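You operate a simulated robot arm through the tools that you are given. There is no shell and no other tool.

Carry out the task below with a simulated robot arm. There is one attempt and no reset: what you move stays moved.

TASK
Rack the four vials by shade, palest in R1 to deepest in R4.

The check looks at the end state, three seconds after you hand in, the way a careful person would. Anything else that was tipped, shoved, dropped, spilled or broken makes it a failure.

THE ROBOT
A 7-joint arm with a three-finger gripper, fixed in place. Base frame: the origin is on the floor under the middle of its stand, x ahead of it, y to its left, z up; the work surface is at about z = 900. Units: mm, degrees, N and s.
With the tool pointing down near the work surface it reaches from about 120 to 880 mm from the base axis. Its first joint turns from -166.0 to 166.0 degrees. Payload 2.94 kg.
The TCP is the grasp point between the finger pads, 30 mm short of the fingertips. In the tool frame z runs along the fingers and y along their closing line. The gripper opens to 132 mm; its body begins 107 mm behind the TCP.
Orientation is that of the tool frame in the base frame, as a unit quaternion [x, y, z, w]. With the fingers straight down and closing along the base's y, the tool's x points along the base's -x, its y along +y and its z along -z.

THE INTERFACE
- The arm moves only by the tool jog_arm. Its arguments are lists of equal length, an entry for each row: "dp": the shift along the tool's x, y, z in mm, a list of three; "dr": the turn, a rotation vector about the tool's x, y, z in degrees, a list of three; "gripper": the gripper command, from -1 (shut) to 1 (fully open), values between in proportion. In form: {"dp": [[x, y, z], ...], "dr": [[ax, ay, az], ...], "gripper": [gripper, ...]}. A call has 1 to 20 rows; each row shifts and turns the commanded pose from where the row before left it, along the tool's axes as they then stand. A row lasts 0.2 s, in which the tool goes at most 50 mm and 8.6 degrees; a call with a longer step from one row to the next is refused whole, and so is a gripper value outside its range. Where a pose cannot be reached the arm comes as near as it can. A force on the tool above 40 N (or 10 N above the force at the start of the call, whichever is more), or a blocked arm, ends the call early, and 0.2 s more pass. The fingers move at their own pace (about 37.4 mm/s each) and stop on an object; they squeeze with about 34 N. The grip force told is the motor's: it shows also when the fingers shut on nothing. Time passes only in rows, and 0.2 s behind the last, so rows that do not move let the fingers close. The reply holds the time, the measured pose of the TCP, the force on the tool along the base axes, the opening and the grip force, in the units named above and with some noise, with the torque about the TCP (base axes, N m) and any sound that the robot's microphone picked up.
- Cameras (640 x 400 px; columns grow to the right, rows downward): "scene" is fixed at [222.4, -649.1, 1658.7]; the picture's right is [0.97, -0.24, 0.00], its down [-0.13, -0.51, -0.85] and it looks along [0.20, 0.82, -0.53] (base axes); focal length 357 px, centre (320, 200). "wrist" rides on the gripper at [72, 3, -144] in the tool frame; the picture's right is [-0.04, 1.00, 0.00], its down [-0.88, -0.04, -0.48] and it looks along [-0.48, -0.02, 0.88] (tool axes); focal length 256 px, centre (320, 200). There is no depth. A picture from a camera that has moved, and an enlarged one, comes with that camera's place and axes in the base frame and with its lens.
- capture(camera): a new picture of that camera. The clock stands still meanwhile.
- move_column(by): moves the trunk up (or, below 0, down) by that many mm; the arm rides with it, the base frame stays. It gives what a move gives, with no picture.
- zoom(camera, box): a new picture of the part [left, top, right, bottom] of that camera's present view, enlarged. The clock stands still meanwhile.
- close_job(): hands the job in; it is judged then, once.

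Nothing tells you positions but the pictures and the camera data. Unless the task says otherwise, let go and move clear before handing in.

The tools are called by a JSON object that holds its "fn" and its "kwargs". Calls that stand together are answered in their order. jog_arm: Moves the arm, as the interface text tells. Its arguments: {"type":"object","properties":{"dp":{"type":"array","items":{"type":"array","items":{"type":"number"}}},"dr":{"type":"array","items":{"type":"array","items":{"type":"number"}}},"gripper":{"type":"array","items":{"type":"number"}}},"required":["dp","dr","gripper"]} The other tools are called the same way: move_column (by) moves the trunk up or down; capture (camera) takes a picture; zoom (camera, box) takes an enlarged picture of a part of a camera's view; close_job () hands the job in.

At the start:

```text
t: 0.0
tool_pos: [540.2, 230.5, 1199.1]
tcp_rot: [-0.001, 1.0, -0.001, 0.0]
contact_force: [1.3, -0.2, 0.7]
wrist_torque: [-0.02, 0.01, 0.02]
opening: 132.2
finger_force: 0.1
trunk travel left (down, up): [-325.0, 215.0]
```

scene: 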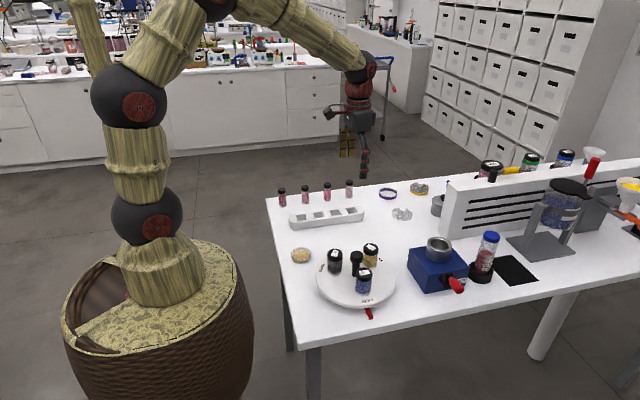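
wrist: 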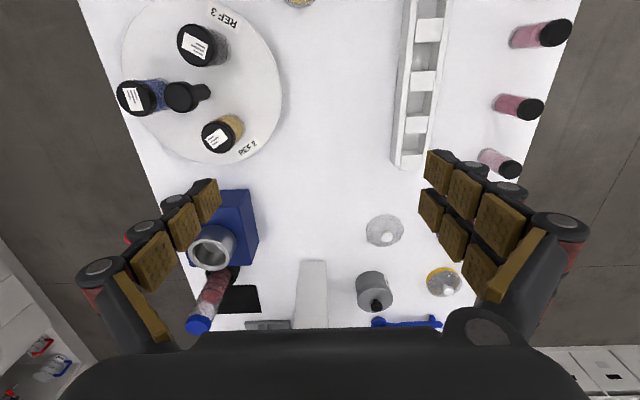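

I see four pink-capped vials in a row behind a white four-slot rack on the table. I'll look closer at the vials and rack before moving.

{"fn": "zoom", "kwargs": {"camera": "scene", "box": [260, 170, 380, 245]}}

{"fn": "zoom", "kwargs": {"camera": "wrist", "box": [360, 0, 600, 200]}}

```text
5.33 times, centred on (320, 208) of scene
camera zoom: at [222.4, -649.1, 1658.7], right [0.97, -0.24, 0.0], down [-0.13, -0.51, -0.85], along [0.2, 0.82, -0.53], focal length 1904 px, centre (320, 160)
```

zoom: 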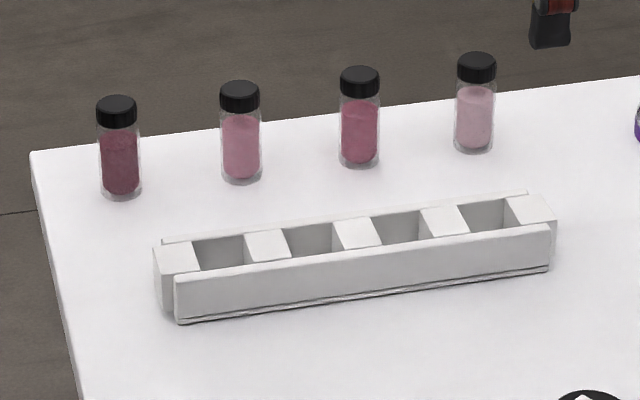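

```text
2.00 times, centred on (480, 100) of wrist
camera zoom: at [468.9, 233.0, 1342.7], right [0.04, 1.0, 0.0], down [0.88, -0.04, 0.48], along [0.48, -0.02, -0.88], focal length 512 px, centre (0, 400)
```

zoom: 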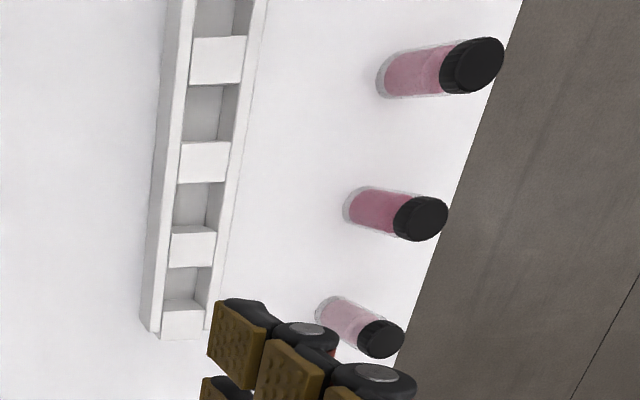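

The vials, left to right in the scene view, look deepest, light-medium, dark-medium and palest, at roughly x≈360/450/540/630, y≈509. The rack is at y≈388, and I still need to find its R1–R4 labels, so I'll move the wrist camera over it.

{"fn": "jog_arm", "kwargs": {"dp": [[35, 30, 0], [35, 30, 0], [35, 30, 0], [35, 30, 0], [30, 30, 0], [0, 0, 0]], "dr": [[0, 0, 0], [0, 0, 0], [0, 0, 0], [0, 0, 0], [0, 0, 0], [0, 0, 0]], "gripper": [1, 1, 1, 1, 1, 1]}}

{"fn": "capture", "kwargs": {"camera": "wrist"}}

{"fn": "capture", "kwargs": {"camera": "scene"}}

```text
t: 1.4
tool_pos: [369.7, 380.0, 1199.7]
tcp_rot: [0.0, 1.0, 0.0, 0.0]
contact_force: [-0.3, -0.1, -0.2]
wrist_torque: [0.0, 0.0, 0.04]
opening: 132.3
finger_force: 0.0
trunk travel left (down, up): [-325.0, 215.0]
```

```text
taken
camera wrist: at [297.9, 382.5, 1343.7], right [0.04, 1.0, 0.0], down [0.88, -0.04, 0.48], along [0.48, -0.02, -0.88], focal length 256 px, centre (320, 200)
```

wrist: 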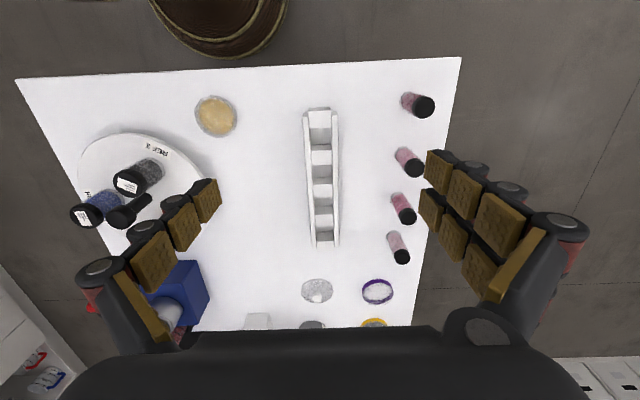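

```text
taken
```

scene: 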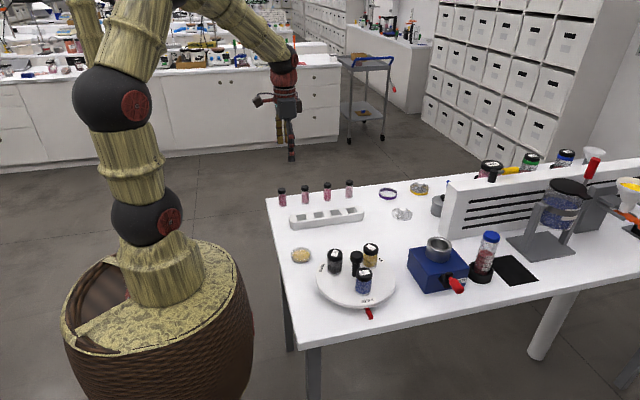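

{"fn": "zoom", "kwargs": {"camera": "wrist", "box": [280, 90, 380, 260]}}

{"fn": "zoom", "kwargs": {"camera": "wrist", "box": [360, 80, 450, 280]}}

```text
2.35 times, centred on (330, 175) of wrist
camera zoom: at [297.9, 382.5, 1343.7], right [0.04, 1.0, 0.0], down [0.88, -0.04, 0.48], along [0.48, -0.02, -0.88], focal length 602 px, centre (296, 259)
```

zoom: 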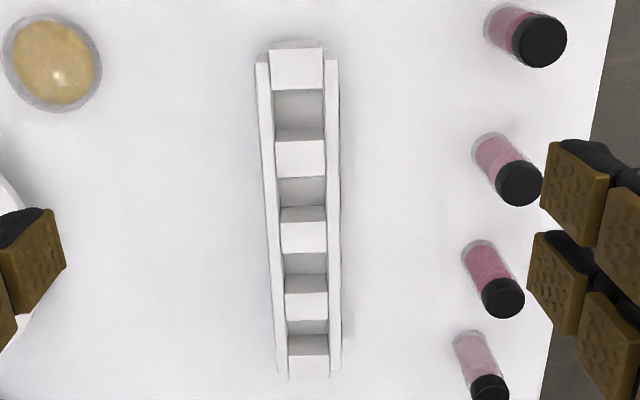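

```text
2.00 times, centred on (405, 180) of wrist
camera zoom: at [297.9, 382.5, 1343.7], right [0.04, 1.0, 0.0], down [0.88, -0.04, 0.48], along [0.48, -0.02, -0.88], focal length 512 px, centre (150, 240)
```

zoom: 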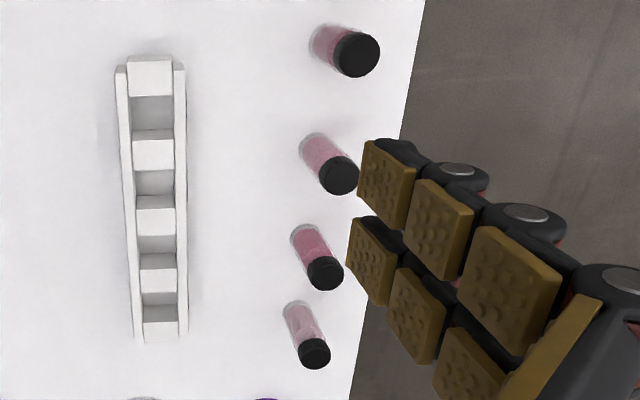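

The top of the rack shows no labels. I'll zoom in harder on its front face and ends.

{"fn": "zoom", "kwargs": {"camera": "scene", "box": [285, 203, 330, 233]}}

{"fn": "zoom", "kwargs": {"camera": "scene", "box": [325, 200, 370, 230]}}

{"fn": "zoom", "kwargs": {"camera": "wrist", "box": [295, 100, 355, 180]}}

{"fn": "zoom", "kwargs": {"camera": "wrist", "box": [295, 170, 355, 255]}}

```text
13.33 times, centred on (308, 218) of scene
camera zoom: at [222.4, -649.1, 1658.7], right [0.97, -0.24, 0.0], down [-0.13, -0.51, -0.85], along [0.2, 0.82, -0.53], focal length 4760 px, centre (487, -40)
```

zoom: 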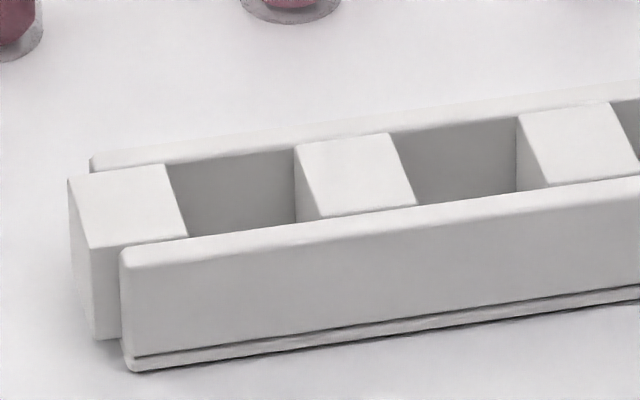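

```text
13.33 times, centred on (348, 215) of scene
camera zoom: at [222.4, -649.1, 1658.7], right [0.97, -0.24, 0.0], down [-0.13, -0.51, -0.85], along [0.2, 0.82, -0.53], focal length 4760 px, centre (-47, 0)
```

zoom: 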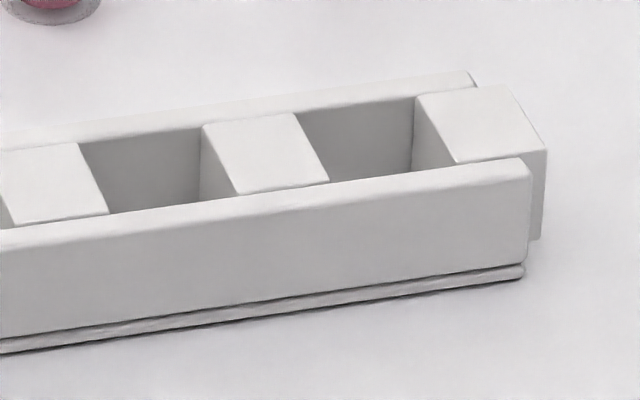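

```text
5.00 times, centred on (325, 140) of wrist
camera zoom: at [297.9, 382.5, 1343.7], right [0.04, 1.0, 0.0], down [0.88, -0.04, 0.48], along [0.48, -0.02, -0.88], focal length 1280 px, centre (295, 500)
```

zoom: 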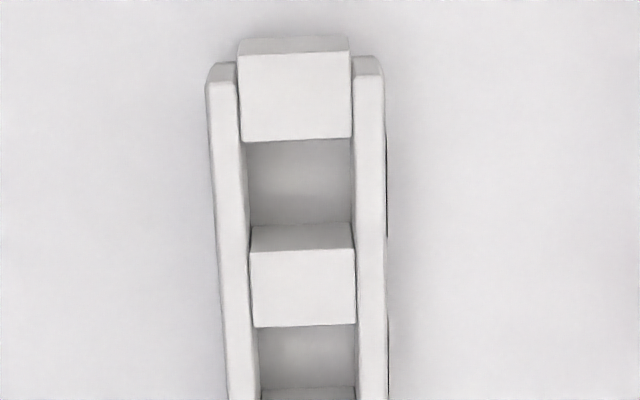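

```text
4.71 times, centred on (325, 212) of wrist
camera zoom: at [297.9, 382.5, 1343.7], right [0.04, 1.0, 0.0], down [0.88, -0.04, 0.48], along [0.48, -0.02, -0.88], focal length 1205 px, centre (296, 141)
```

zoom: 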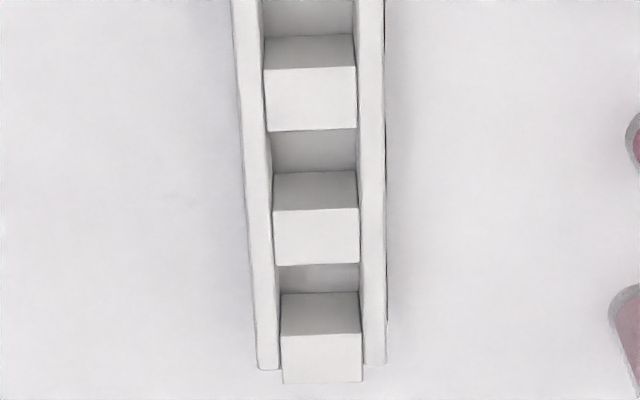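

The far (+y) face of the rack shows thin dark edges that look like label plates. I'll move the wrist camera to the far side and rotate it to look back at that face.

{"fn": "jog_arm", "kwargs": {"dp": [[-26, 36, 2], [-26, 36, 2], [-26, 36, 2], [-26, 36, 2], [-26, 36, 2], [0, 0, 0], [0, 0, 0], [0, 0, 0], [0, 0, 0], [0, 0, 0], [0, 0, 0], [0, 0, 0], [0, 0, 0], [0, 0, 0], [0, 0, 0], [0, 0, 0], [0, 0, 0]], "dr": [[0, 0, 0], [0, 0, 0], [0, 0, 0], [0, 0, 0], [0, 0, 0], [0, 0, 8.2], [0, 0, 8.2], [0, 0, 8.2], [0, 0, 8.2], [0, 0, 8.2], [0, 0, 8.2], [0, 0, 8.2], [0, 0, 8.2], [0, 0, 8.2], [0, 0, 8.2], [0, 0, 8], [0, 0, 0]], "gripper": [1, 1, 1, 1, 1, 1, 1, 1, 1, 1, 1, 1, 1, 1, 1, 1, 1]}}

{"fn": "capture", "kwargs": {"camera": "wrist"}}

{"fn": "capture", "kwargs": {"camera": "scene"}}

```text
t: 5.0
tool_pos: [500.8, 561.9, 1189.5]
tcp_rot: [0.708, 0.707, 0.0, 0.0]
contact_force: [0.1, -0.2, -0.8]
wrist_torque: [0.04, 0.01, 0.0]
opening: 132.0
finger_force: 0.2
trunk travel left (down, up): [-325.0, 215.0]
```

```text
taken
camera wrist: at [504.3, 632.2, 1332.6], right [1.0, -0.04, 0.0], down [-0.04, -0.88, 0.48], along [-0.02, -0.48, -0.88], focal length 256 px, centre (320, 200)
```

wrist: 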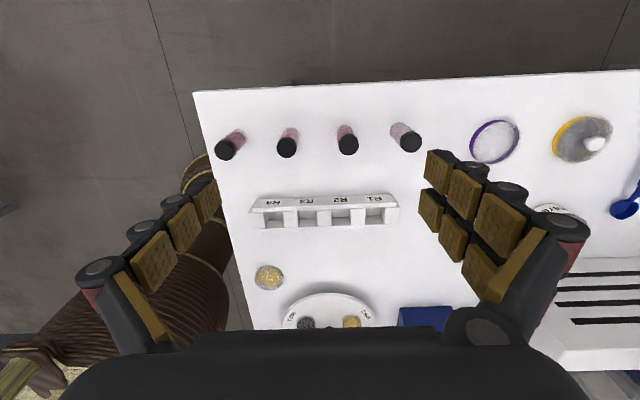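

```text
taken
```

scene: 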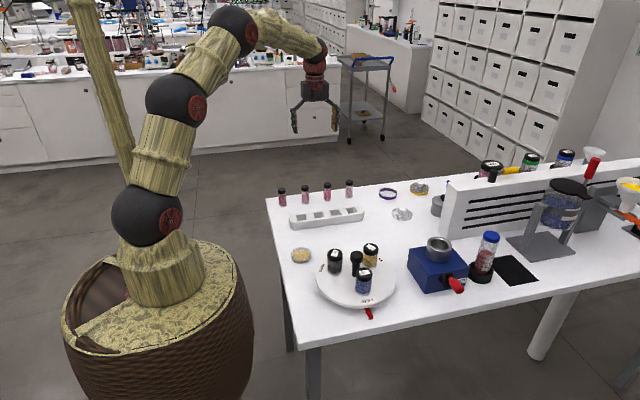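

The labels are on the far face, reading upside down in this view. I'll zoom in to confirm which slot is which.

{"fn": "zoom", "kwargs": {"camera": "wrist", "box": [240, 180, 410, 240]}}

{"fn": "zoom", "kwargs": {"camera": "wrist", "box": [200, 110, 430, 170]}}

```text
3.76 times, centred on (325, 210) of wrist
camera zoom: at [504.3, 632.2, 1332.6], right [1.0, -0.04, 0.0], down [-0.04, -0.88, 0.48], along [-0.02, -0.48, -0.88], focal length 964 px, centre (301, 162)
```

zoom: 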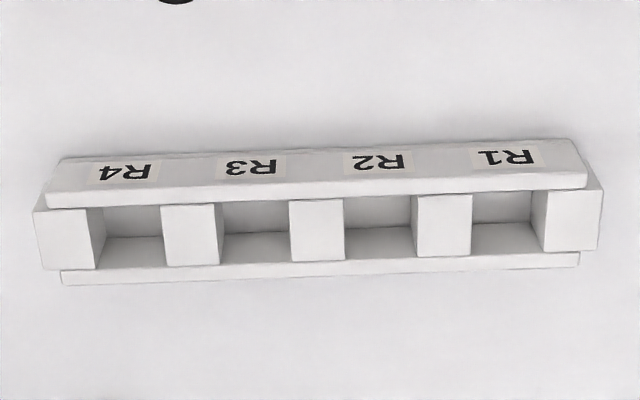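

```text
2.78 times, centred on (315, 140) of wrist
camera zoom: at [504.3, 632.2, 1332.6], right [1.0, -0.04, 0.0], down [-0.04, -0.88, 0.48], along [-0.02, -0.48, -0.88], focal length 712 px, centre (334, 367)
```

zoom: 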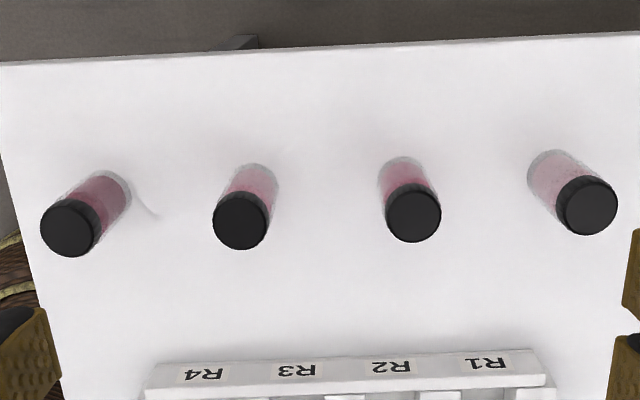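

R1 is the high-x slot and R4 the low-x one. I'll compare the shades closely, and take a careful look at the vial and slot geometry.

{"fn": "zoom", "kwargs": {"camera": "scene", "box": [272, 180, 320, 210]}}

{"fn": "zoom", "kwargs": {"camera": "scene", "box": [316, 176, 364, 206]}}

{"fn": "zoom", "kwargs": {"camera": "wrist", "box": [200, 115, 320, 175]}}

{"fn": "zoom", "kwargs": {"camera": "wrist", "box": [310, 110, 430, 170]}}

```text
13.33 times, centred on (296, 195) of scene
camera zoom: at [222.4, -649.1, 1658.7], right [0.97, -0.24, 0.0], down [-0.13, -0.51, -0.85], along [0.2, 0.82, -0.53], focal length 4760 px, centre (640, 267)
```

zoom: 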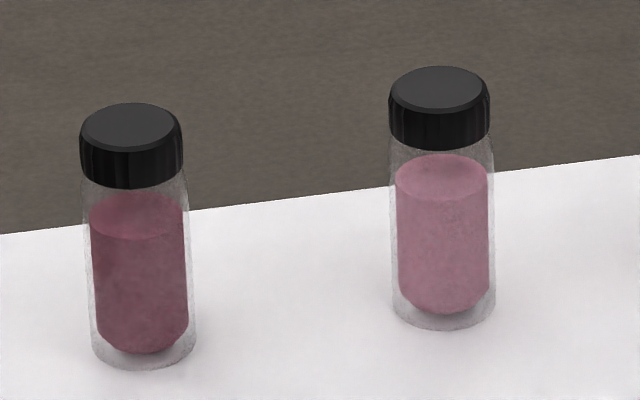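

```text
13.33 times, centred on (340, 191) of scene
camera zoom: at [222.4, -649.1, 1658.7], right [0.97, -0.24, 0.0], down [-0.13, -0.51, -0.85], along [0.2, 0.82, -0.53], focal length 4760 px, centre (53, 320)
```

zoom: 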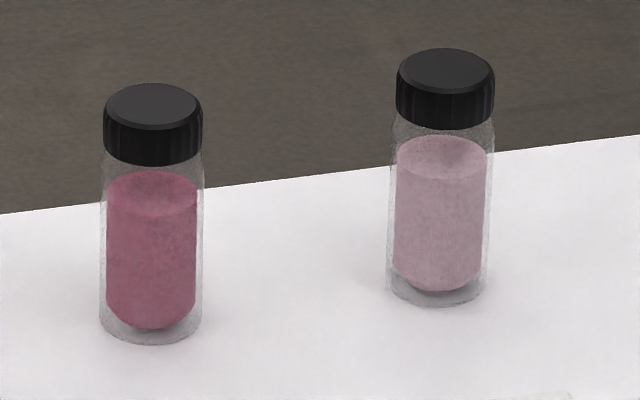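

```text
5.33 times, centred on (260, 145) of wrist
camera zoom: at [504.3, 632.2, 1332.6], right [1.0, -0.04, 0.0], down [-0.04, -0.88, 0.48], along [-0.02, -0.48, -0.88], focal length 1365 px, centre (640, 493)
```

zoom: 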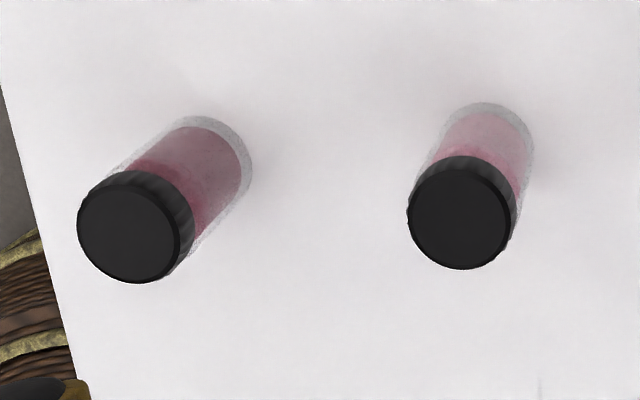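

```text
5.33 times, centred on (370, 140) of wrist
camera zoom: at [504.3, 632.2, 1332.6], right [1.0, -0.04, 0.0], down [-0.04, -0.88, 0.48], along [-0.02, -0.48, -0.88], focal length 1365 px, centre (53, 520)
```

zoom: 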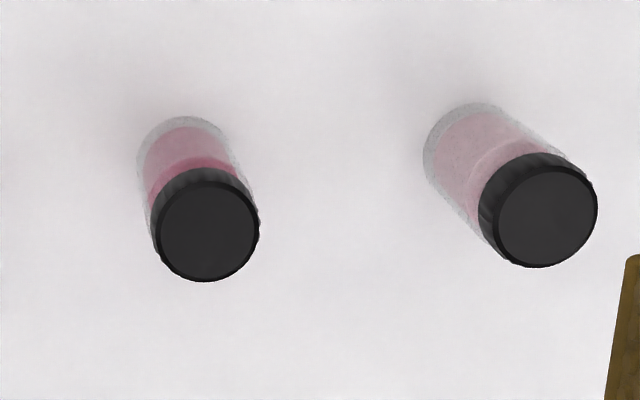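

R1 is at x≈595, R2 ≈533, R3 ≈471 and R4 ≈409, all at y≈377. The order is V4 (x≈631, palest)→R1, V2 (x≈451)→R2, V3 (x≈541)→R3, V1 (x≈361, deepest)→R4. I'll turn the tool back and hover above V4.

{"fn": "jog_arm", "kwargs": {"dp": [[0, 0, 0], [0, 0, 0], [0, 0, 0], [0, 0, 0], [0, 0, 0], [0, 0, 0], [0, 0, 0], [0, 0, 0], [0, 0, 0], [0, 0, 0], [0, 0, 0], [-32.7, -9.7, 22.4], [-32.7, -9.7, 22.4], [-32.7, -9.7, 22.4], [-32.7, -9.7, 22.4], [0, 0, 0], [0, 0, 0]], "dr": [[0, 0, -8.2], [0, 0, -8.2], [0, 0, -8.2], [0, 0, -8.2], [0, 0, -8.2], [0, 0, -8.2], [0, 0, -8.2], [0, 0, -8.2], [0, 0, -8.2], [0, 0, -8.2], [0, 0, -8], [0, 0, 0], [0, 0, 0], [0, 0, 0], [0, 0, 0], [0, 0, 0], [0, 0, 0]], "gripper": [1, 1, 1, 1, 1, 1, 1, 1, 1, 1, 1, 1, 1, 1, 1, 1, 1]}}

{"fn": "capture", "kwargs": {"camera": "wrist"}}

{"fn": "capture", "kwargs": {"camera": "scene"}}

```text
t: 8.6
tool_pos: [632.3, 522.0, 1099.5]
tcp_rot: [0.0, 1.0, 0.0, 0.0]
contact_force: [0.1, 0.2, -0.6]
wrist_torque: [0.01, -0.03, -0.01]
opening: 132.0
finger_force: 0.0
trunk travel left (down, up): [-325.0, 215.0]
```

```text
taken
camera wrist: at [560.5, 524.1, 1243.1], right [0.04, 1.0, 0.0], down [0.88, -0.04, 0.48], along [0.47, -0.02, -0.88], focal length 256 px, centre (320, 200)
```

wrist: 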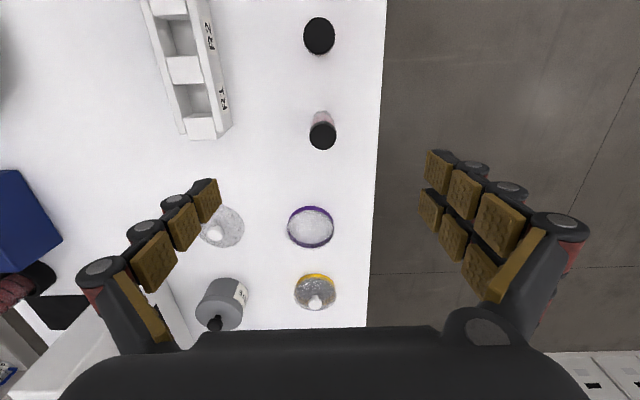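

```text
taken
```

scene: 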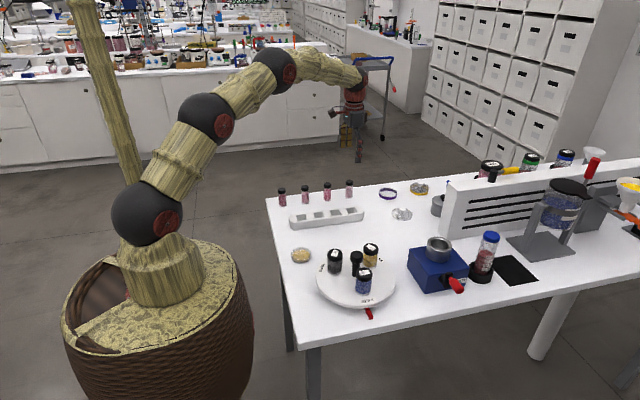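

I'm hovering above V4. I'll zoom in to pin down its cap centre and the rack's end geometry.

{"fn": "zoom", "kwargs": {"camera": "wrist", "box": [280, 95, 360, 165]}}

{"fn": "zoom", "kwargs": {"camera": "wrist", "box": [130, 0, 260, 150]}}

```text
5.71 times, centred on (320, 130) of wrist
camera zoom: at [560.5, 524.1, 1243.1], right [0.04, 1.0, 0.0], down [0.88, -0.04, 0.48], along [0.47, -0.02, -0.88], focal length 1463 px, centre (320, 600)
```

zoom: 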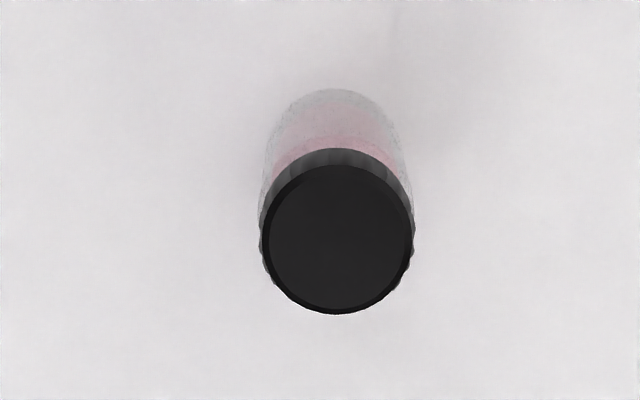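

```text
2.67 times, centred on (195, 75) of wrist
camera zoom: at [560.5, 524.1, 1243.1], right [0.04, 1.0, 0.0], down [0.88, -0.04, 0.48], along [0.47, -0.02, -0.88], focal length 683 px, centre (653, 533)
```

zoom: 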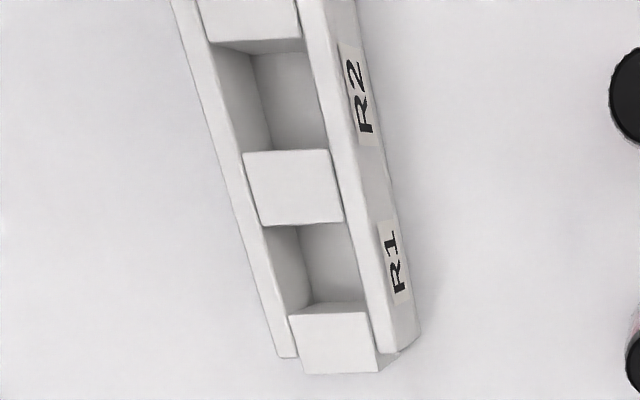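

V4 is at about (631.5, 524), with its cap top near z=973. I'll descend so the fingertips sit around z=943, which will stay above the rack rails at about 937 when the vial is placed, and then check before closing.

{"fn": "jog_arm", "kwargs": {"dp": [[0, 2, 25], [0, 0, 25], [0, 0, 25], [0, 0, 25], [0, 0, 15], [0, 0, 11], [0, 0, 0]], "dr": [[0, 0, 0], [0, 0, 0], [0, 0, 0], [0, 0, 0], [0, 0, 0], [0, 0, 0], [0, 0, 0]], "gripper": [1, 1, 1, 1, 1, 1, 1]}}

{"fn": "capture", "kwargs": {"camera": "wrist"}}

{"fn": "zoom", "kwargs": {"camera": "scene", "box": [310, 140, 390, 210]}}

```text
t: 10.2
tool_pos: [631.4, 523.5, 973.6]
tcp_rot: [0.0, 1.0, 0.0, -0.001]
contact_force: [0.3, -0.1, -0.4]
wrist_torque: [-0.02, 0.04, -0.01]
opening: 131.7
finger_force: 0.1
trunk travel left (down, up): [-325.0, 215.0]
```

```text
taken
camera wrist: at [560.3, 526.7, 1117.0], right [0.04, 1.0, 0.0], down [0.88, -0.04, 0.48], along [0.48, -0.02, -0.88], focal length 256 px, centre (320, 200)
```

wrist: 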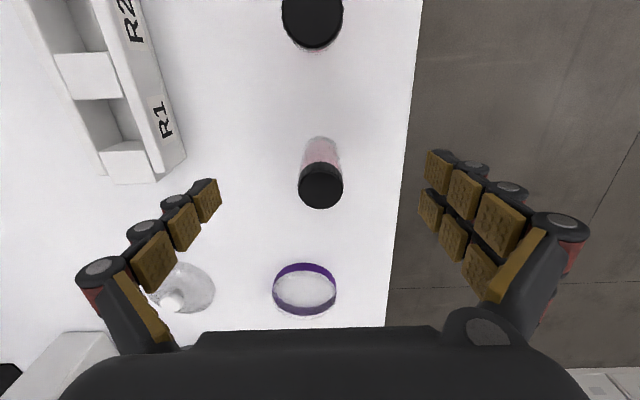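

```text
5.71 times, centred on (350, 175) of scene
camera zoom: at [222.4, -649.1, 1658.7], right [0.97, -0.24, 0.0], down [-0.13, -0.51, -0.85], along [0.2, 0.82, -0.53], focal length 2040 px, centre (149, 343)
```

zoom: 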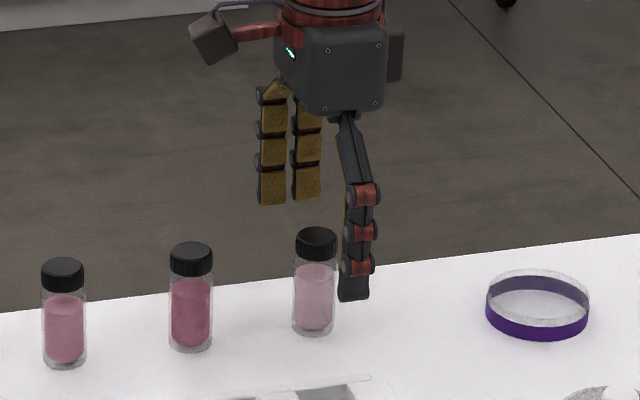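

The vial sits between the fingers. I'll close partway to about 50 mm and check the centring before gripping.

{"fn": "jog_arm", "kwargs": {"dp": [[0, 0, 0], [0, 0, 0], [0, 0, 0], [0, 0, 0], [0, 0, 0], [0, 0, 0], [0, 0, 0]], "dr": [[0, 0, 0], [0, 0, 0], [0, 0, 0], [0, 0, 0], [0, 0, 0], [0, 0, 0], [0, 0, 0]], "gripper": [-0.24, -0.24, -0.24, -0.24, -0.24, -0.24, -0.24]}}

{"fn": "capture", "kwargs": {"camera": "wrist"}}

{"fn": "zoom", "kwargs": {"camera": "scene", "box": [310, 140, 390, 210]}}

```text
t: 11.8
tool_pos: [632.0, 523.8, 973.4]
tcp_rot: [0.0, 1.0, -0.001, 0.0]
contact_force: [-0.4, 0.4, 0.5]
wrist_torque: [0.0, -0.04, 0.0]
opening: 50.0
finger_force: 0.2
trunk travel left (down, up): [-325.0, 215.0]
```

```text
taken
camera wrist: at [560.2, 526.6, 1117.0], right [0.04, 1.0, 0.0], down [0.88, -0.04, 0.48], along [0.48, -0.02, -0.88], focal length 256 px, centre (320, 200)
```

wrist: 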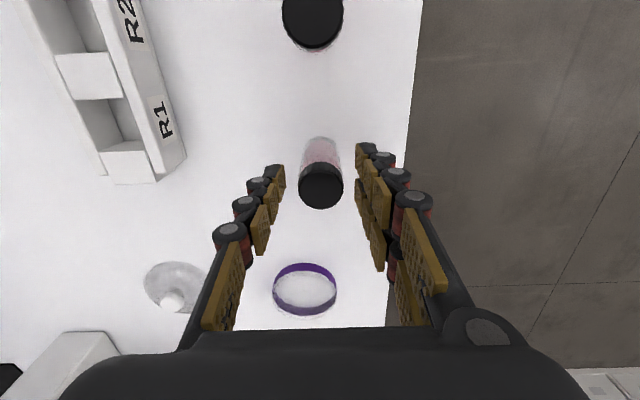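

```text
5.71 times, centred on (350, 175) of scene
camera zoom: at [222.4, -649.1, 1658.7], right [0.97, -0.24, 0.0], down [-0.13, -0.51, -0.85], along [0.2, 0.82, -0.53], focal length 2040 px, centre (149, 343)
```

zoom: 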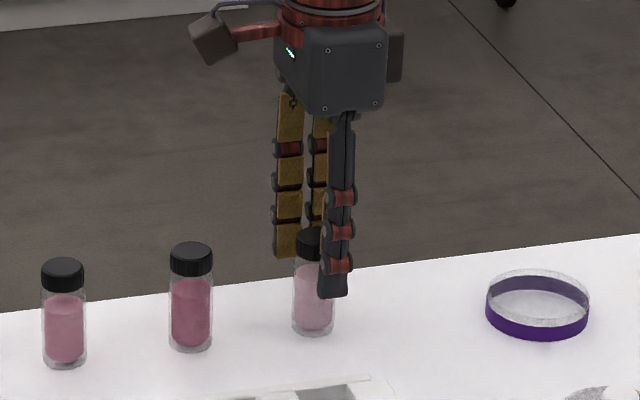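

{"fn": "zoom", "kwargs": {"camera": "wrist", "box": [250, 120, 390, 220]}}

{"fn": "zoom", "kwargs": {"camera": "scene", "box": [335, 165, 375, 205]}}

```text
4.00 times, centred on (320, 170) of wrist
camera zoom: at [560.2, 526.6, 1117.0], right [0.04, 1.0, 0.0], down [0.88, -0.04, 0.48], along [0.48, -0.02, -0.88], focal length 1024 px, centre (320, 320)
```

zoom: 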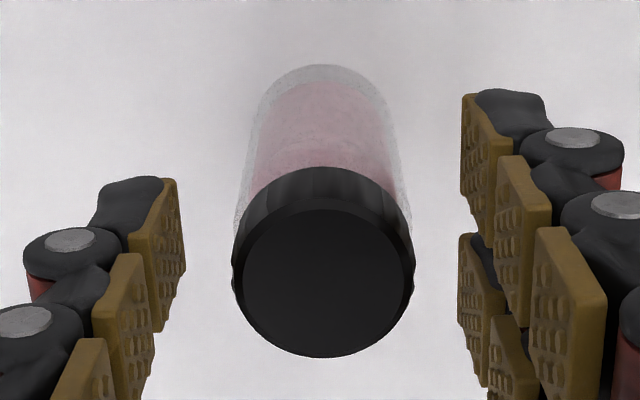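

```text
10.00 times, centred on (355, 185) of scene
camera zoom: at [222.4, -649.1, 1658.7], right [0.97, -0.24, 0.0], down [-0.13, -0.51, -0.85], along [0.2, 0.82, -0.53], focal length 3570 px, centre (-30, 350)
```

zoom: 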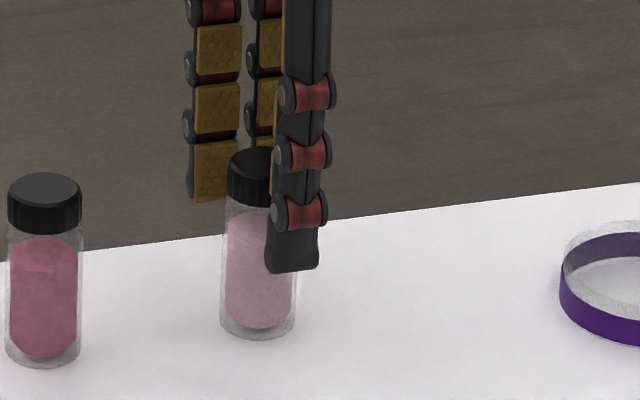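

The cap centre works out to (631.6, 524.2), and the TCP is within half a millimetre of that. I'll close to grip.

{"fn": "jog_arm", "kwargs": {"dp": [[0, 0, 0], [0, 0, 0], [0, 0, 0], [0, 0, 0], [0, 0, 0]], "dr": [[0, 0, 0], [0, 0, 0], [0, 0, 0], [0, 0, 0], [0, 0, 0]], "gripper": [-0.4, -0.55, -0.7, -0.8, -0.8]}}

{"fn": "capture", "kwargs": {"camera": "wrist"}}

{"fn": "zoom", "kwargs": {"camera": "scene", "box": [335, 165, 375, 205]}}

```text
t: 13.0
tool_pos: [631.2, 524.5, 973.8]
tcp_rot: [0.0, 1.0, 0.0, 0.0]
contact_force: [-0.5, 0.2, 0.0]
wrist_torque: [0.0, 0.03, 0.01]
opening: 29.0
finger_force: 34.2
trunk travel left (down, up): [-325.0, 215.0]
```

```text
taken
camera wrist: at [560.2, 526.6, 1117.0], right [0.04, 1.0, 0.0], down [0.88, -0.04, 0.48], along [0.47, -0.02, -0.88], focal length 256 px, centre (320, 200)
```

wrist: 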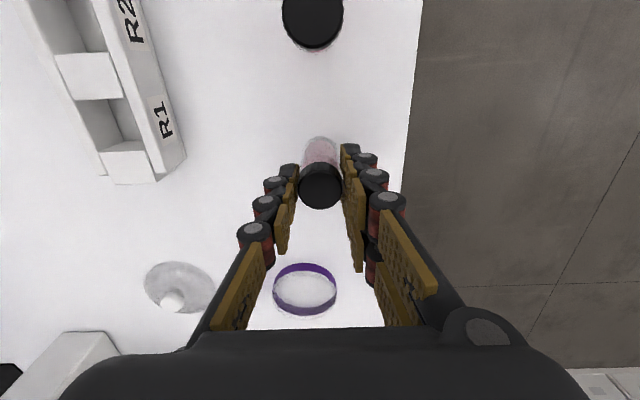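

```text
10.00 times, centred on (355, 185) of scene
camera zoom: at [222.4, -649.1, 1658.7], right [0.97, -0.24, 0.0], down [-0.13, -0.51, -0.85], along [0.2, 0.82, -0.53], focal length 3570 px, centre (-30, 350)
```

zoom: 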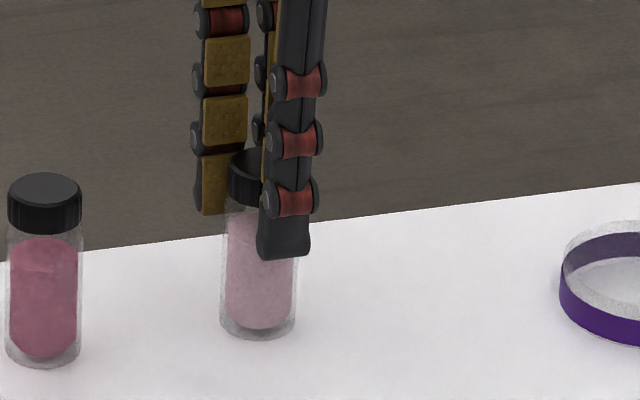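

The vial is held at a 29 mm opening with 34 N. I'll lift it 110 mm gently and check it's secure.

{"fn": "jog_arm", "kwargs": {"dp": [[0, 0, -5], [0, 0, -10], [0, 0, -15], [0, 0, -20], [0, 0, -20], [0, 0, -20], [0, 0, -15], [0, 0, -5], [0, 0, 0]], "dr": [[0, 0, 0], [0, 0, 0], [0, 0, 0], [0, 0, 0], [0, 0, 0], [0, 0, 0], [0, 0, 0], [0, 0, 0], [0, 0, 0]], "gripper": [-0.8, -0.8, -0.8, -0.8, -0.8, -0.8, -0.8, -0.8, -0.8]}}

{"fn": "capture", "kwargs": {"camera": "wrist"}}

{"fn": "zoom", "kwargs": {"camera": "scene", "box": [310, 130, 390, 210]}}

```text
t: 15.0
tool_pos: [631.8, 524.7, 1083.9]
tcp_rot: [0.0, 1.0, 0.0, -0.001]
contact_force: [-0.1, -1.0, 0.0]
wrist_torque: [0.01, -0.02, 0.0]
opening: 28.9
finger_force: 34.0
trunk travel left (down, up): [-325.0, 215.0]
```

```text
taken
camera wrist: at [560.0, 526.1, 1226.9], right [0.04, 1.0, 0.0], down [0.88, -0.04, 0.48], along [0.47, -0.02, -0.88], focal length 256 px, centre (320, 200)
```

wrist: 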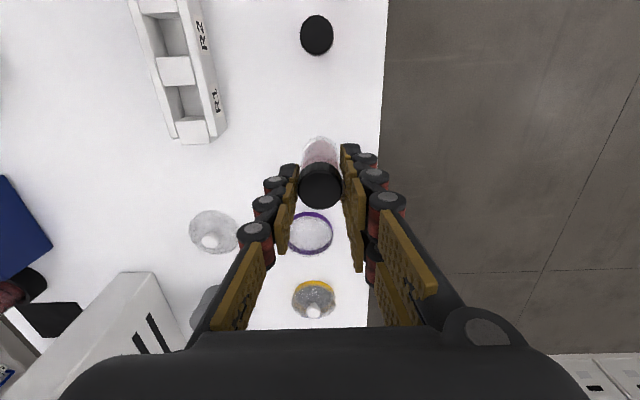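

```text
5.00 times, centred on (350, 170) of scene
camera zoom: at [222.4, -649.1, 1658.7], right [0.97, -0.24, 0.0], down [-0.13, -0.51, -0.85], along [0.2, 0.82, -0.53], focal length 1785 px, centre (170, 350)
```

zoom: 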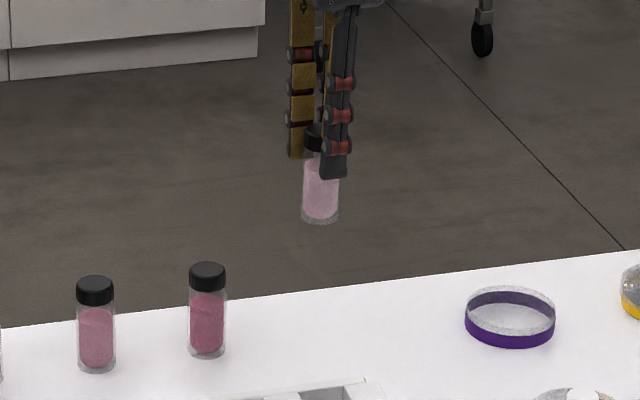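

The vial is held upright. I'll carry it above R1 at about (594.5, 377).

{"fn": "jog_arm", "kwargs": {"dp": [[3, -12, 0], [6, -24, 0], [8, -32, 0], [8, -32, 0], [7, -26, 0], [4, -16, 0], [1.3, -5.7, 0], [0, 0, 0], [0, 0, 0]], "dr": [[0, 0, 0], [0, 0, 0], [0, 0, 0], [0, 0, 0], [0, 0, 0], [0, 0, 0], [0, 0, 0], [0, 0, 0], [0, 0, 0]], "gripper": [-0.8, -0.8, -0.8, -0.8, -0.8, -0.8, -0.8, -0.8, -0.8]}}

{"fn": "capture", "kwargs": {"camera": "wrist"}}

{"fn": "zoom", "kwargs": {"camera": "scene", "box": [280, 150, 380, 240]}}

```text
t: 17.0
tool_pos: [594.5, 375.8, 1083.5]
tcp_rot: [0.0, 1.0, 0.0, 0.0]
contact_force: [-0.8, 0.1, -1.0]
wrist_torque: [-0.02, 0.03, -0.01]
opening: 28.8
finger_force: 33.5
trunk travel left (down, up): [-325.0, 215.0]
```

```text
taken
camera wrist: at [522.6, 378.3, 1226.8], right [0.04, 1.0, 0.0], down [0.88, -0.04, 0.48], along [0.48, -0.02, -0.88], focal length 256 px, centre (320, 200)
```

wrist: 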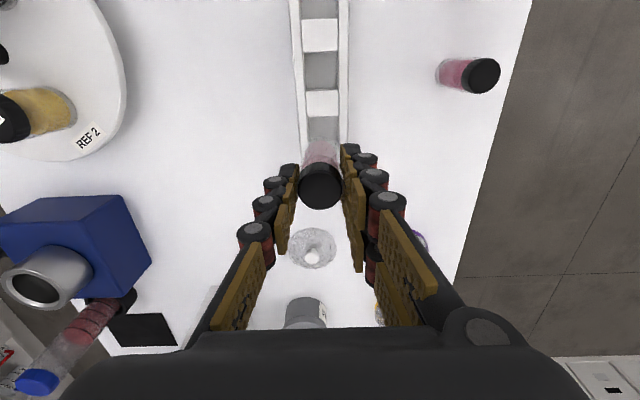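

```text
4.44 times, centred on (330, 195) of scene
camera zoom: at [222.4, -649.1, 1658.7], right [0.97, -0.24, 0.0], down [-0.13, -0.51, -0.85], along [0.2, 0.82, -0.53], focal length 1587 px, centre (276, 222)
```

zoom: 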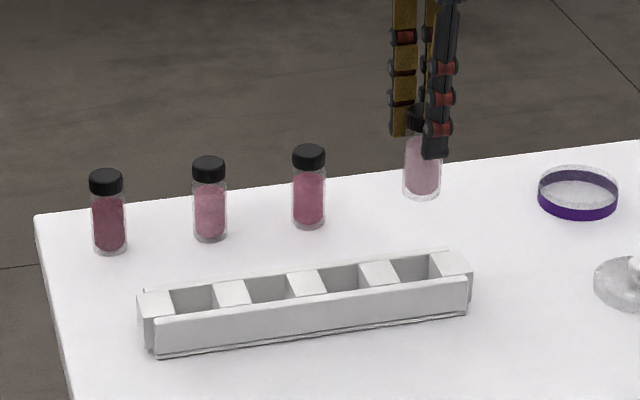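

{"fn": "zoom", "kwargs": {"camera": "wrist", "box": [270, 0, 370, 160]}}

{"fn": "zoom", "kwargs": {"camera": "scene", "box": [345, 195, 385, 225]}}

{"fn": "zoom", "kwargs": {"camera": "scene", "box": [350, 165, 390, 205]}}

```text
2.50 times, centred on (320, 80) of wrist
camera zoom: at [522.6, 378.3, 1226.8], right [0.04, 1.0, 0.0], down [0.88, -0.04, 0.48], along [0.48, -0.02, -0.88], focal length 640 px, centre (320, 500)
```

zoom: 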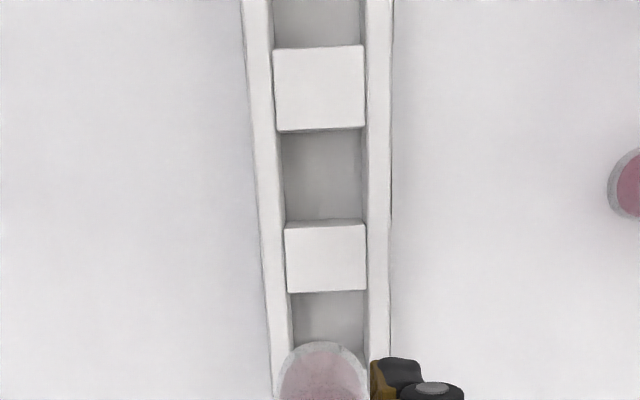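

```text
13.33 times, centred on (365, 210) of scene
camera zoom: at [222.4, -649.1, 1658.7], right [0.97, -0.24, 0.0], down [-0.13, -0.51, -0.85], along [0.2, 0.82, -0.53], focal length 4760 px, centre (-280, 67)
```

zoom: 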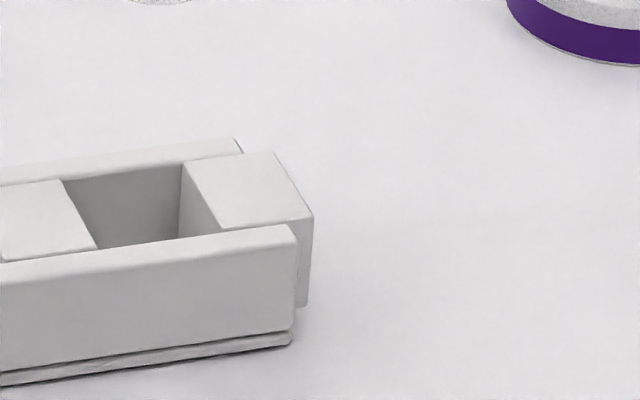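

```text
10.00 times, centred on (370, 185) of scene
camera zoom: at [222.4, -649.1, 1658.7], right [0.97, -0.24, 0.0], down [-0.13, -0.51, -0.85], along [0.2, 0.82, -0.53], focal length 3570 px, centre (-180, 350)
```

zoom: 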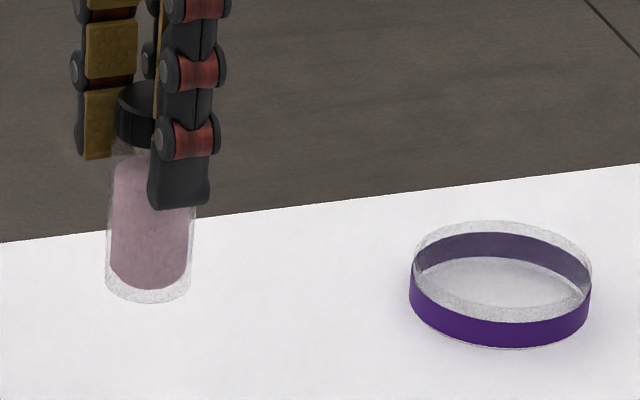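

I'm above R1. I'll lower the vial until its base is just above the rails, then compare it directly with the slot edges in both cameras.

{"fn": "jog_arm", "kwargs": {"dp": [[0, 0, 15], [0, 0, 20], [0, 0, 15], [0, 0, 10], [0, 0, 3], [0, 0, 0], [0, 0, 0]], "dr": [[0, 0, 0], [0, 0, 0], [0, 0, 0], [0, 0, 0], [0, 0, 0], [0, 0, 0], [0, 0, 0]], "gripper": [-0.8, -0.8, -0.8, -0.8, -0.8, -0.8, -0.8]}}

{"fn": "zoom", "kwargs": {"camera": "wrist", "box": [270, 60, 370, 220]}}

{"fn": "zoom", "kwargs": {"camera": "scene", "box": [340, 185, 380, 225]}}

```text
t: 18.6
tool_pos: [594.9, 377.5, 1020.7]
tcp_rot: [0.0, 1.0, 0.0, -0.001]
contact_force: [-0.1, 0.3, -0.9]
wrist_torque: [0.01, 0.03, 0.0]
opening: 28.7
finger_force: 34.0
trunk travel left (down, up): [-325.0, 215.0]
```

```text
2.50 times, centred on (320, 140) of wrist
camera zoom: at [522.4, 378.4, 1163.8], right [0.04, 1.0, 0.0], down [0.88, -0.04, 0.48], along [0.48, -0.02, -0.88], focal length 640 px, centre (320, 350)
```

zoom: 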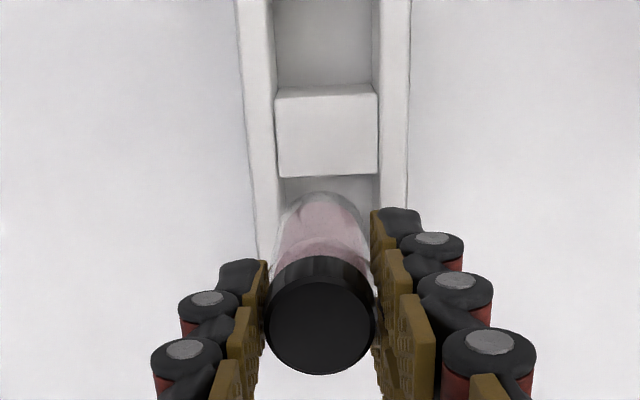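

```text
10.00 times, centred on (360, 205) of scene
camera zoom: at [222.4, -649.1, 1658.7], right [0.97, -0.24, 0.0], down [-0.13, -0.51, -0.85], along [0.2, 0.82, -0.53], focal length 3570 px, centre (-80, 150)
```

zoom: 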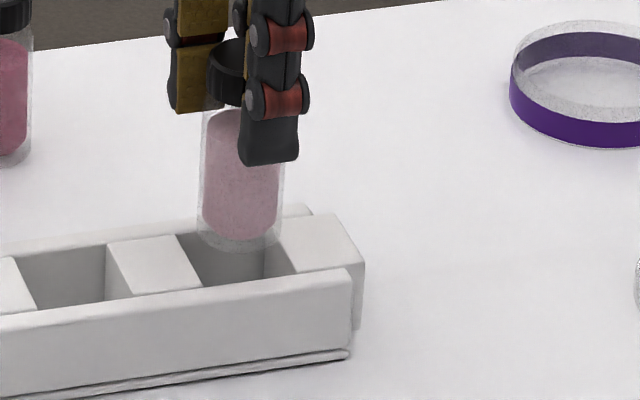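

{"fn": "zoom", "kwargs": {"camera": "wrist", "box": [288, 110, 352, 150]}}

{"fn": "zoom", "kwargs": {"camera": "scene", "box": [340, 202, 372, 222]}}

```text
10.00 times, centred on (320, 130) of wrist
camera zoom: at [522.4, 378.4, 1163.8], right [0.04, 1.0, 0.0], down [0.88, -0.04, 0.48], along [0.48, -0.02, -0.88], focal length 2560 px, centre (320, 900)
```

zoom: 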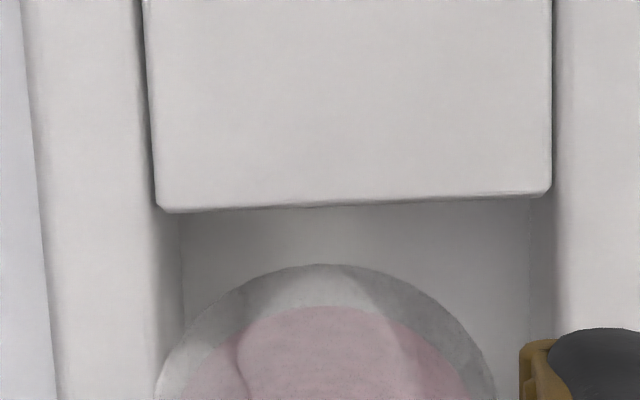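

```text
16.00 times, centred on (356, 212) of scene
camera zoom: at [222.4, -649.1, 1658.7], right [0.97, -0.24, 0.0], down [-0.13, -0.51, -0.85], along [0.2, 0.82, -0.53], focal length 5712 px, centre (-256, 8)
```

zoom: 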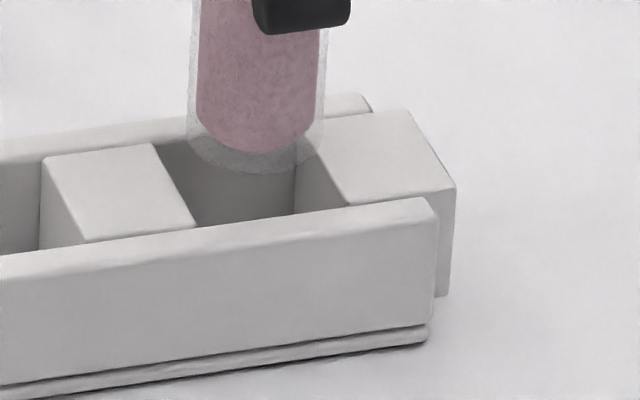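

The wrist view shows the vial about 3 mm too far toward −y and roughly centred in x. I'll shift +3 mm in y and +0.6 mm in x, then check again.

{"fn": "jog_arm", "kwargs": {"dp": [[-0.6, 3, 0], [0, 0, 0], [0, 0, 0]], "dr": [[0, 0, 0], [0, 0, 0], [0, 0, 0]], "gripper": [-0.8, -0.8, -0.8]}}

{"fn": "zoom", "kwargs": {"camera": "wrist", "box": [288, 110, 352, 150]}}

{"fn": "zoom", "kwargs": {"camera": "scene", "box": [340, 202, 372, 222]}}

```text
t: 19.4
tool_pos: [594.7, 379.6, 1020.9]
tcp_rot: [0.0, 1.0, 0.001, 0.0]
contact_force: [-0.9, -0.5, -0.7]
wrist_torque: [0.04, -0.01, 0.03]
opening: 28.7
finger_force: 34.3
trunk travel left (down, up): [-325.0, 215.0]
```

```text
10.00 times, centred on (320, 130) of wrist
camera zoom: at [523.0, 381.6, 1164.2], right [0.04, 1.0, 0.0], down [0.88, -0.04, 0.48], along [0.48, -0.02, -0.88], focal length 2560 px, centre (320, 900)
```

zoom: 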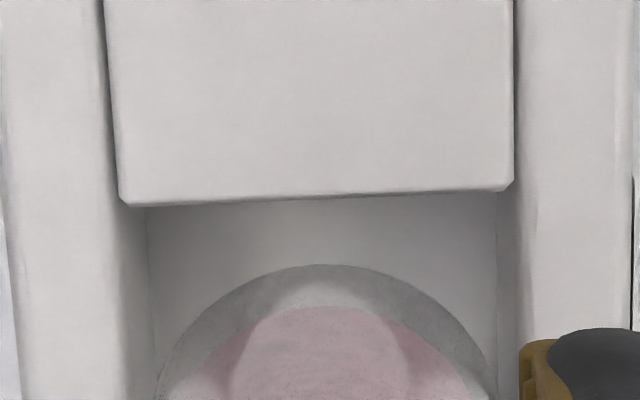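

```text
16.00 times, centred on (356, 212) of scene
camera zoom: at [222.4, -649.1, 1658.7], right [0.97, -0.24, 0.0], down [-0.13, -0.51, -0.85], along [0.2, 0.82, -0.53], focal length 5712 px, centre (-256, 8)
```

zoom: 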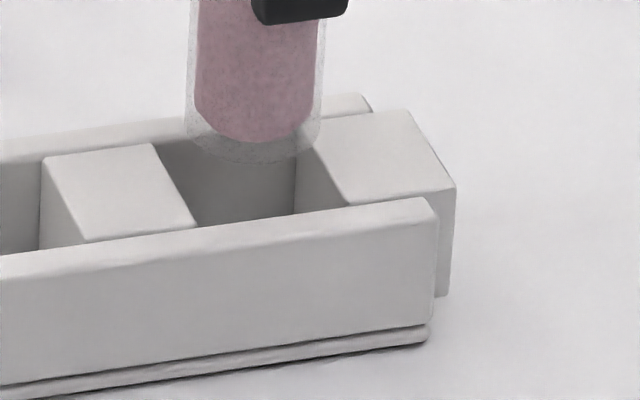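

It's now centred to within about 0.5 mm. I'll lower it slowly into the slot.

{"fn": "jog_arm", "kwargs": {"dp": [[0, 0, 6], [0, 0, 6], [0, 0, 6], [0, 0, 6], [0, 0, 6], [0, 0, 4], [0, 0, 0]], "dr": [[0, 0, 0], [0, 0, 0], [0, 0, 0], [0, 0, 0], [0, 0, 0], [0, 0, 0], [0, 0, 0]], "gripper": [-0.8, -0.8, -0.8, -0.8, -0.8, -0.8, -0.8]}}

{"fn": "capture", "kwargs": {"camera": "wrist"}}

{"fn": "zoom", "kwargs": {"camera": "scene", "box": [334, 190, 382, 220]}}

```text
t: 21.0
tool_pos: [593.9, 380.2, 986.6]
tcp_rot: [0.0, 1.0, 0.0, 0.0]
contact_force: [-0.6, -0.2, -0.5]
wrist_torque: [0.02, 0.01, -0.02]
opening: 28.7
finger_force: 34.0
trunk travel left (down, up): [-325.0, 215.0]
```

```text
taken
camera wrist: at [522.9, 381.6, 1129.8], right [0.04, 1.0, 0.0], down [0.88, -0.04, 0.48], along [0.47, -0.02, -0.88], focal length 256 px, centre (320, 200)
```

wrist: 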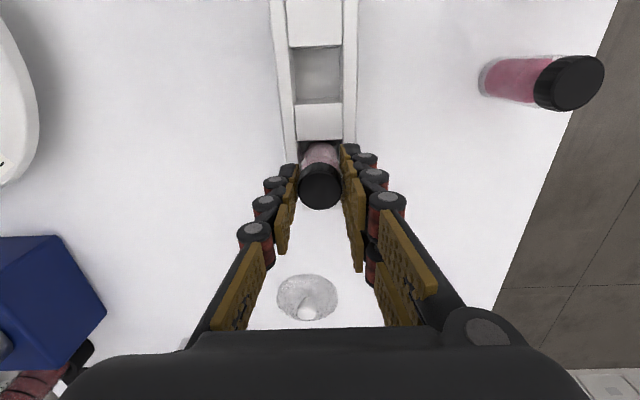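

```text
13.33 times, centred on (358, 205) of scene
camera zoom: at [222.4, -649.1, 1658.7], right [0.97, -0.24, 0.0], down [-0.13, -0.51, -0.85], along [0.2, 0.82, -0.53], focal length 4760 px, centre (-187, 133)
```

zoom: 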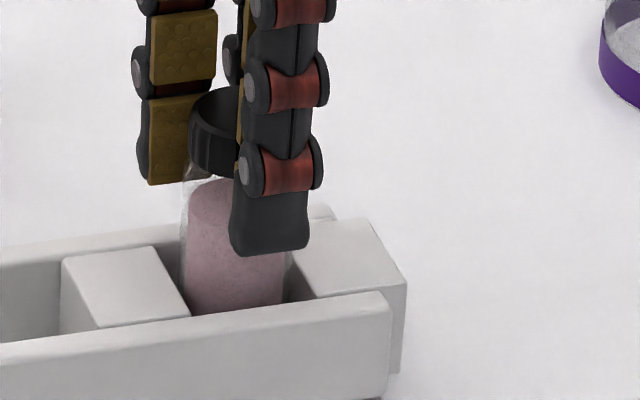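

The vial is inside the slot. I'll continue down in small steps, watching for contact with the floor.

{"fn": "jog_arm", "kwargs": {"dp": [[0, 0, 1.5], [0, 0, 1.5], [0, 0, 1], [0, 0, 0]], "dr": [[0, 0, 0], [0, 0, 0], [0, 0, 0], [0, 0, 0]], "gripper": [-0.8, -0.8, -0.8, -0.8]}}

```text
t: 22.0
tool_pos: [594.2, 378.7, 982.3]
tcp_rot: [0.0, 1.0, 0.0, 0.0]
contact_force: [0.9, 0.7, 0.4]
wrist_torque: [-0.01, 0.0, -0.01]
opening: 28.7
finger_force: 34.6
trunk travel left (down, up): [-325.0, 215.0]
```

{"fn": "jog_arm", "kwargs": {"dp": [[0, 0, 1], [0, 0, 1], [0, 0, 0]], "dr": [[0, 0, 0], [0, 0, 0], [0, 0, 0]], "gripper": [-0.8, -0.8, -0.8]}}

```text
t: 22.8
tool_pos: [594.4, 378.7, 980.6]
tcp_rot: [0.001, 1.0, -0.001, 0.0]
contact_force: [0.3, -0.3, -0.8]
wrist_torque: [0.03, -0.03, 0.0]
opening: 28.9
finger_force: 33.8
trunk travel left (down, up): [-325.0, 215.0]
```

There's no contact yet, so I'll keep lowering.

{"fn": "jog_arm", "kwargs": {"dp": [[0, 0, 1], [0, 0, 0]], "dr": [[0, 0, 0], [0, 0, 0]], "gripper": [-0.8, -0.8]}}

{"fn": "jog_arm", "kwargs": {"dp": [[0, 0, 1], [0, 0, 0]], "dr": [[0, 0, 0], [0, 0, 0]], "gripper": [-0.8, -0.8]}}

```text
t: 23.4
tool_pos: [594.9, 379.0, 980.5]
tcp_rot: [0.0, 1.0, 0.0, 0.0]
contact_force: [0.2, -0.2, -0.1]
wrist_torque: [-0.01, 0.02, 0.01]
opening: 28.9
finger_force: 33.9
trunk travel left (down, up): [-325.0, 215.0]
```

```text
t: 24.0
tool_pos: [594.2, 379.2, 980.5]
tcp_rot: [0.0, 1.0, 0.0, 0.0]
contact_force: [-0.9, -0.7, 3.1]
wrist_torque: [-0.06, 0.04, 0.0]
opening: 28.8
finger_force: 33.8
trunk travel left (down, up): [-325.0, 215.0]
```

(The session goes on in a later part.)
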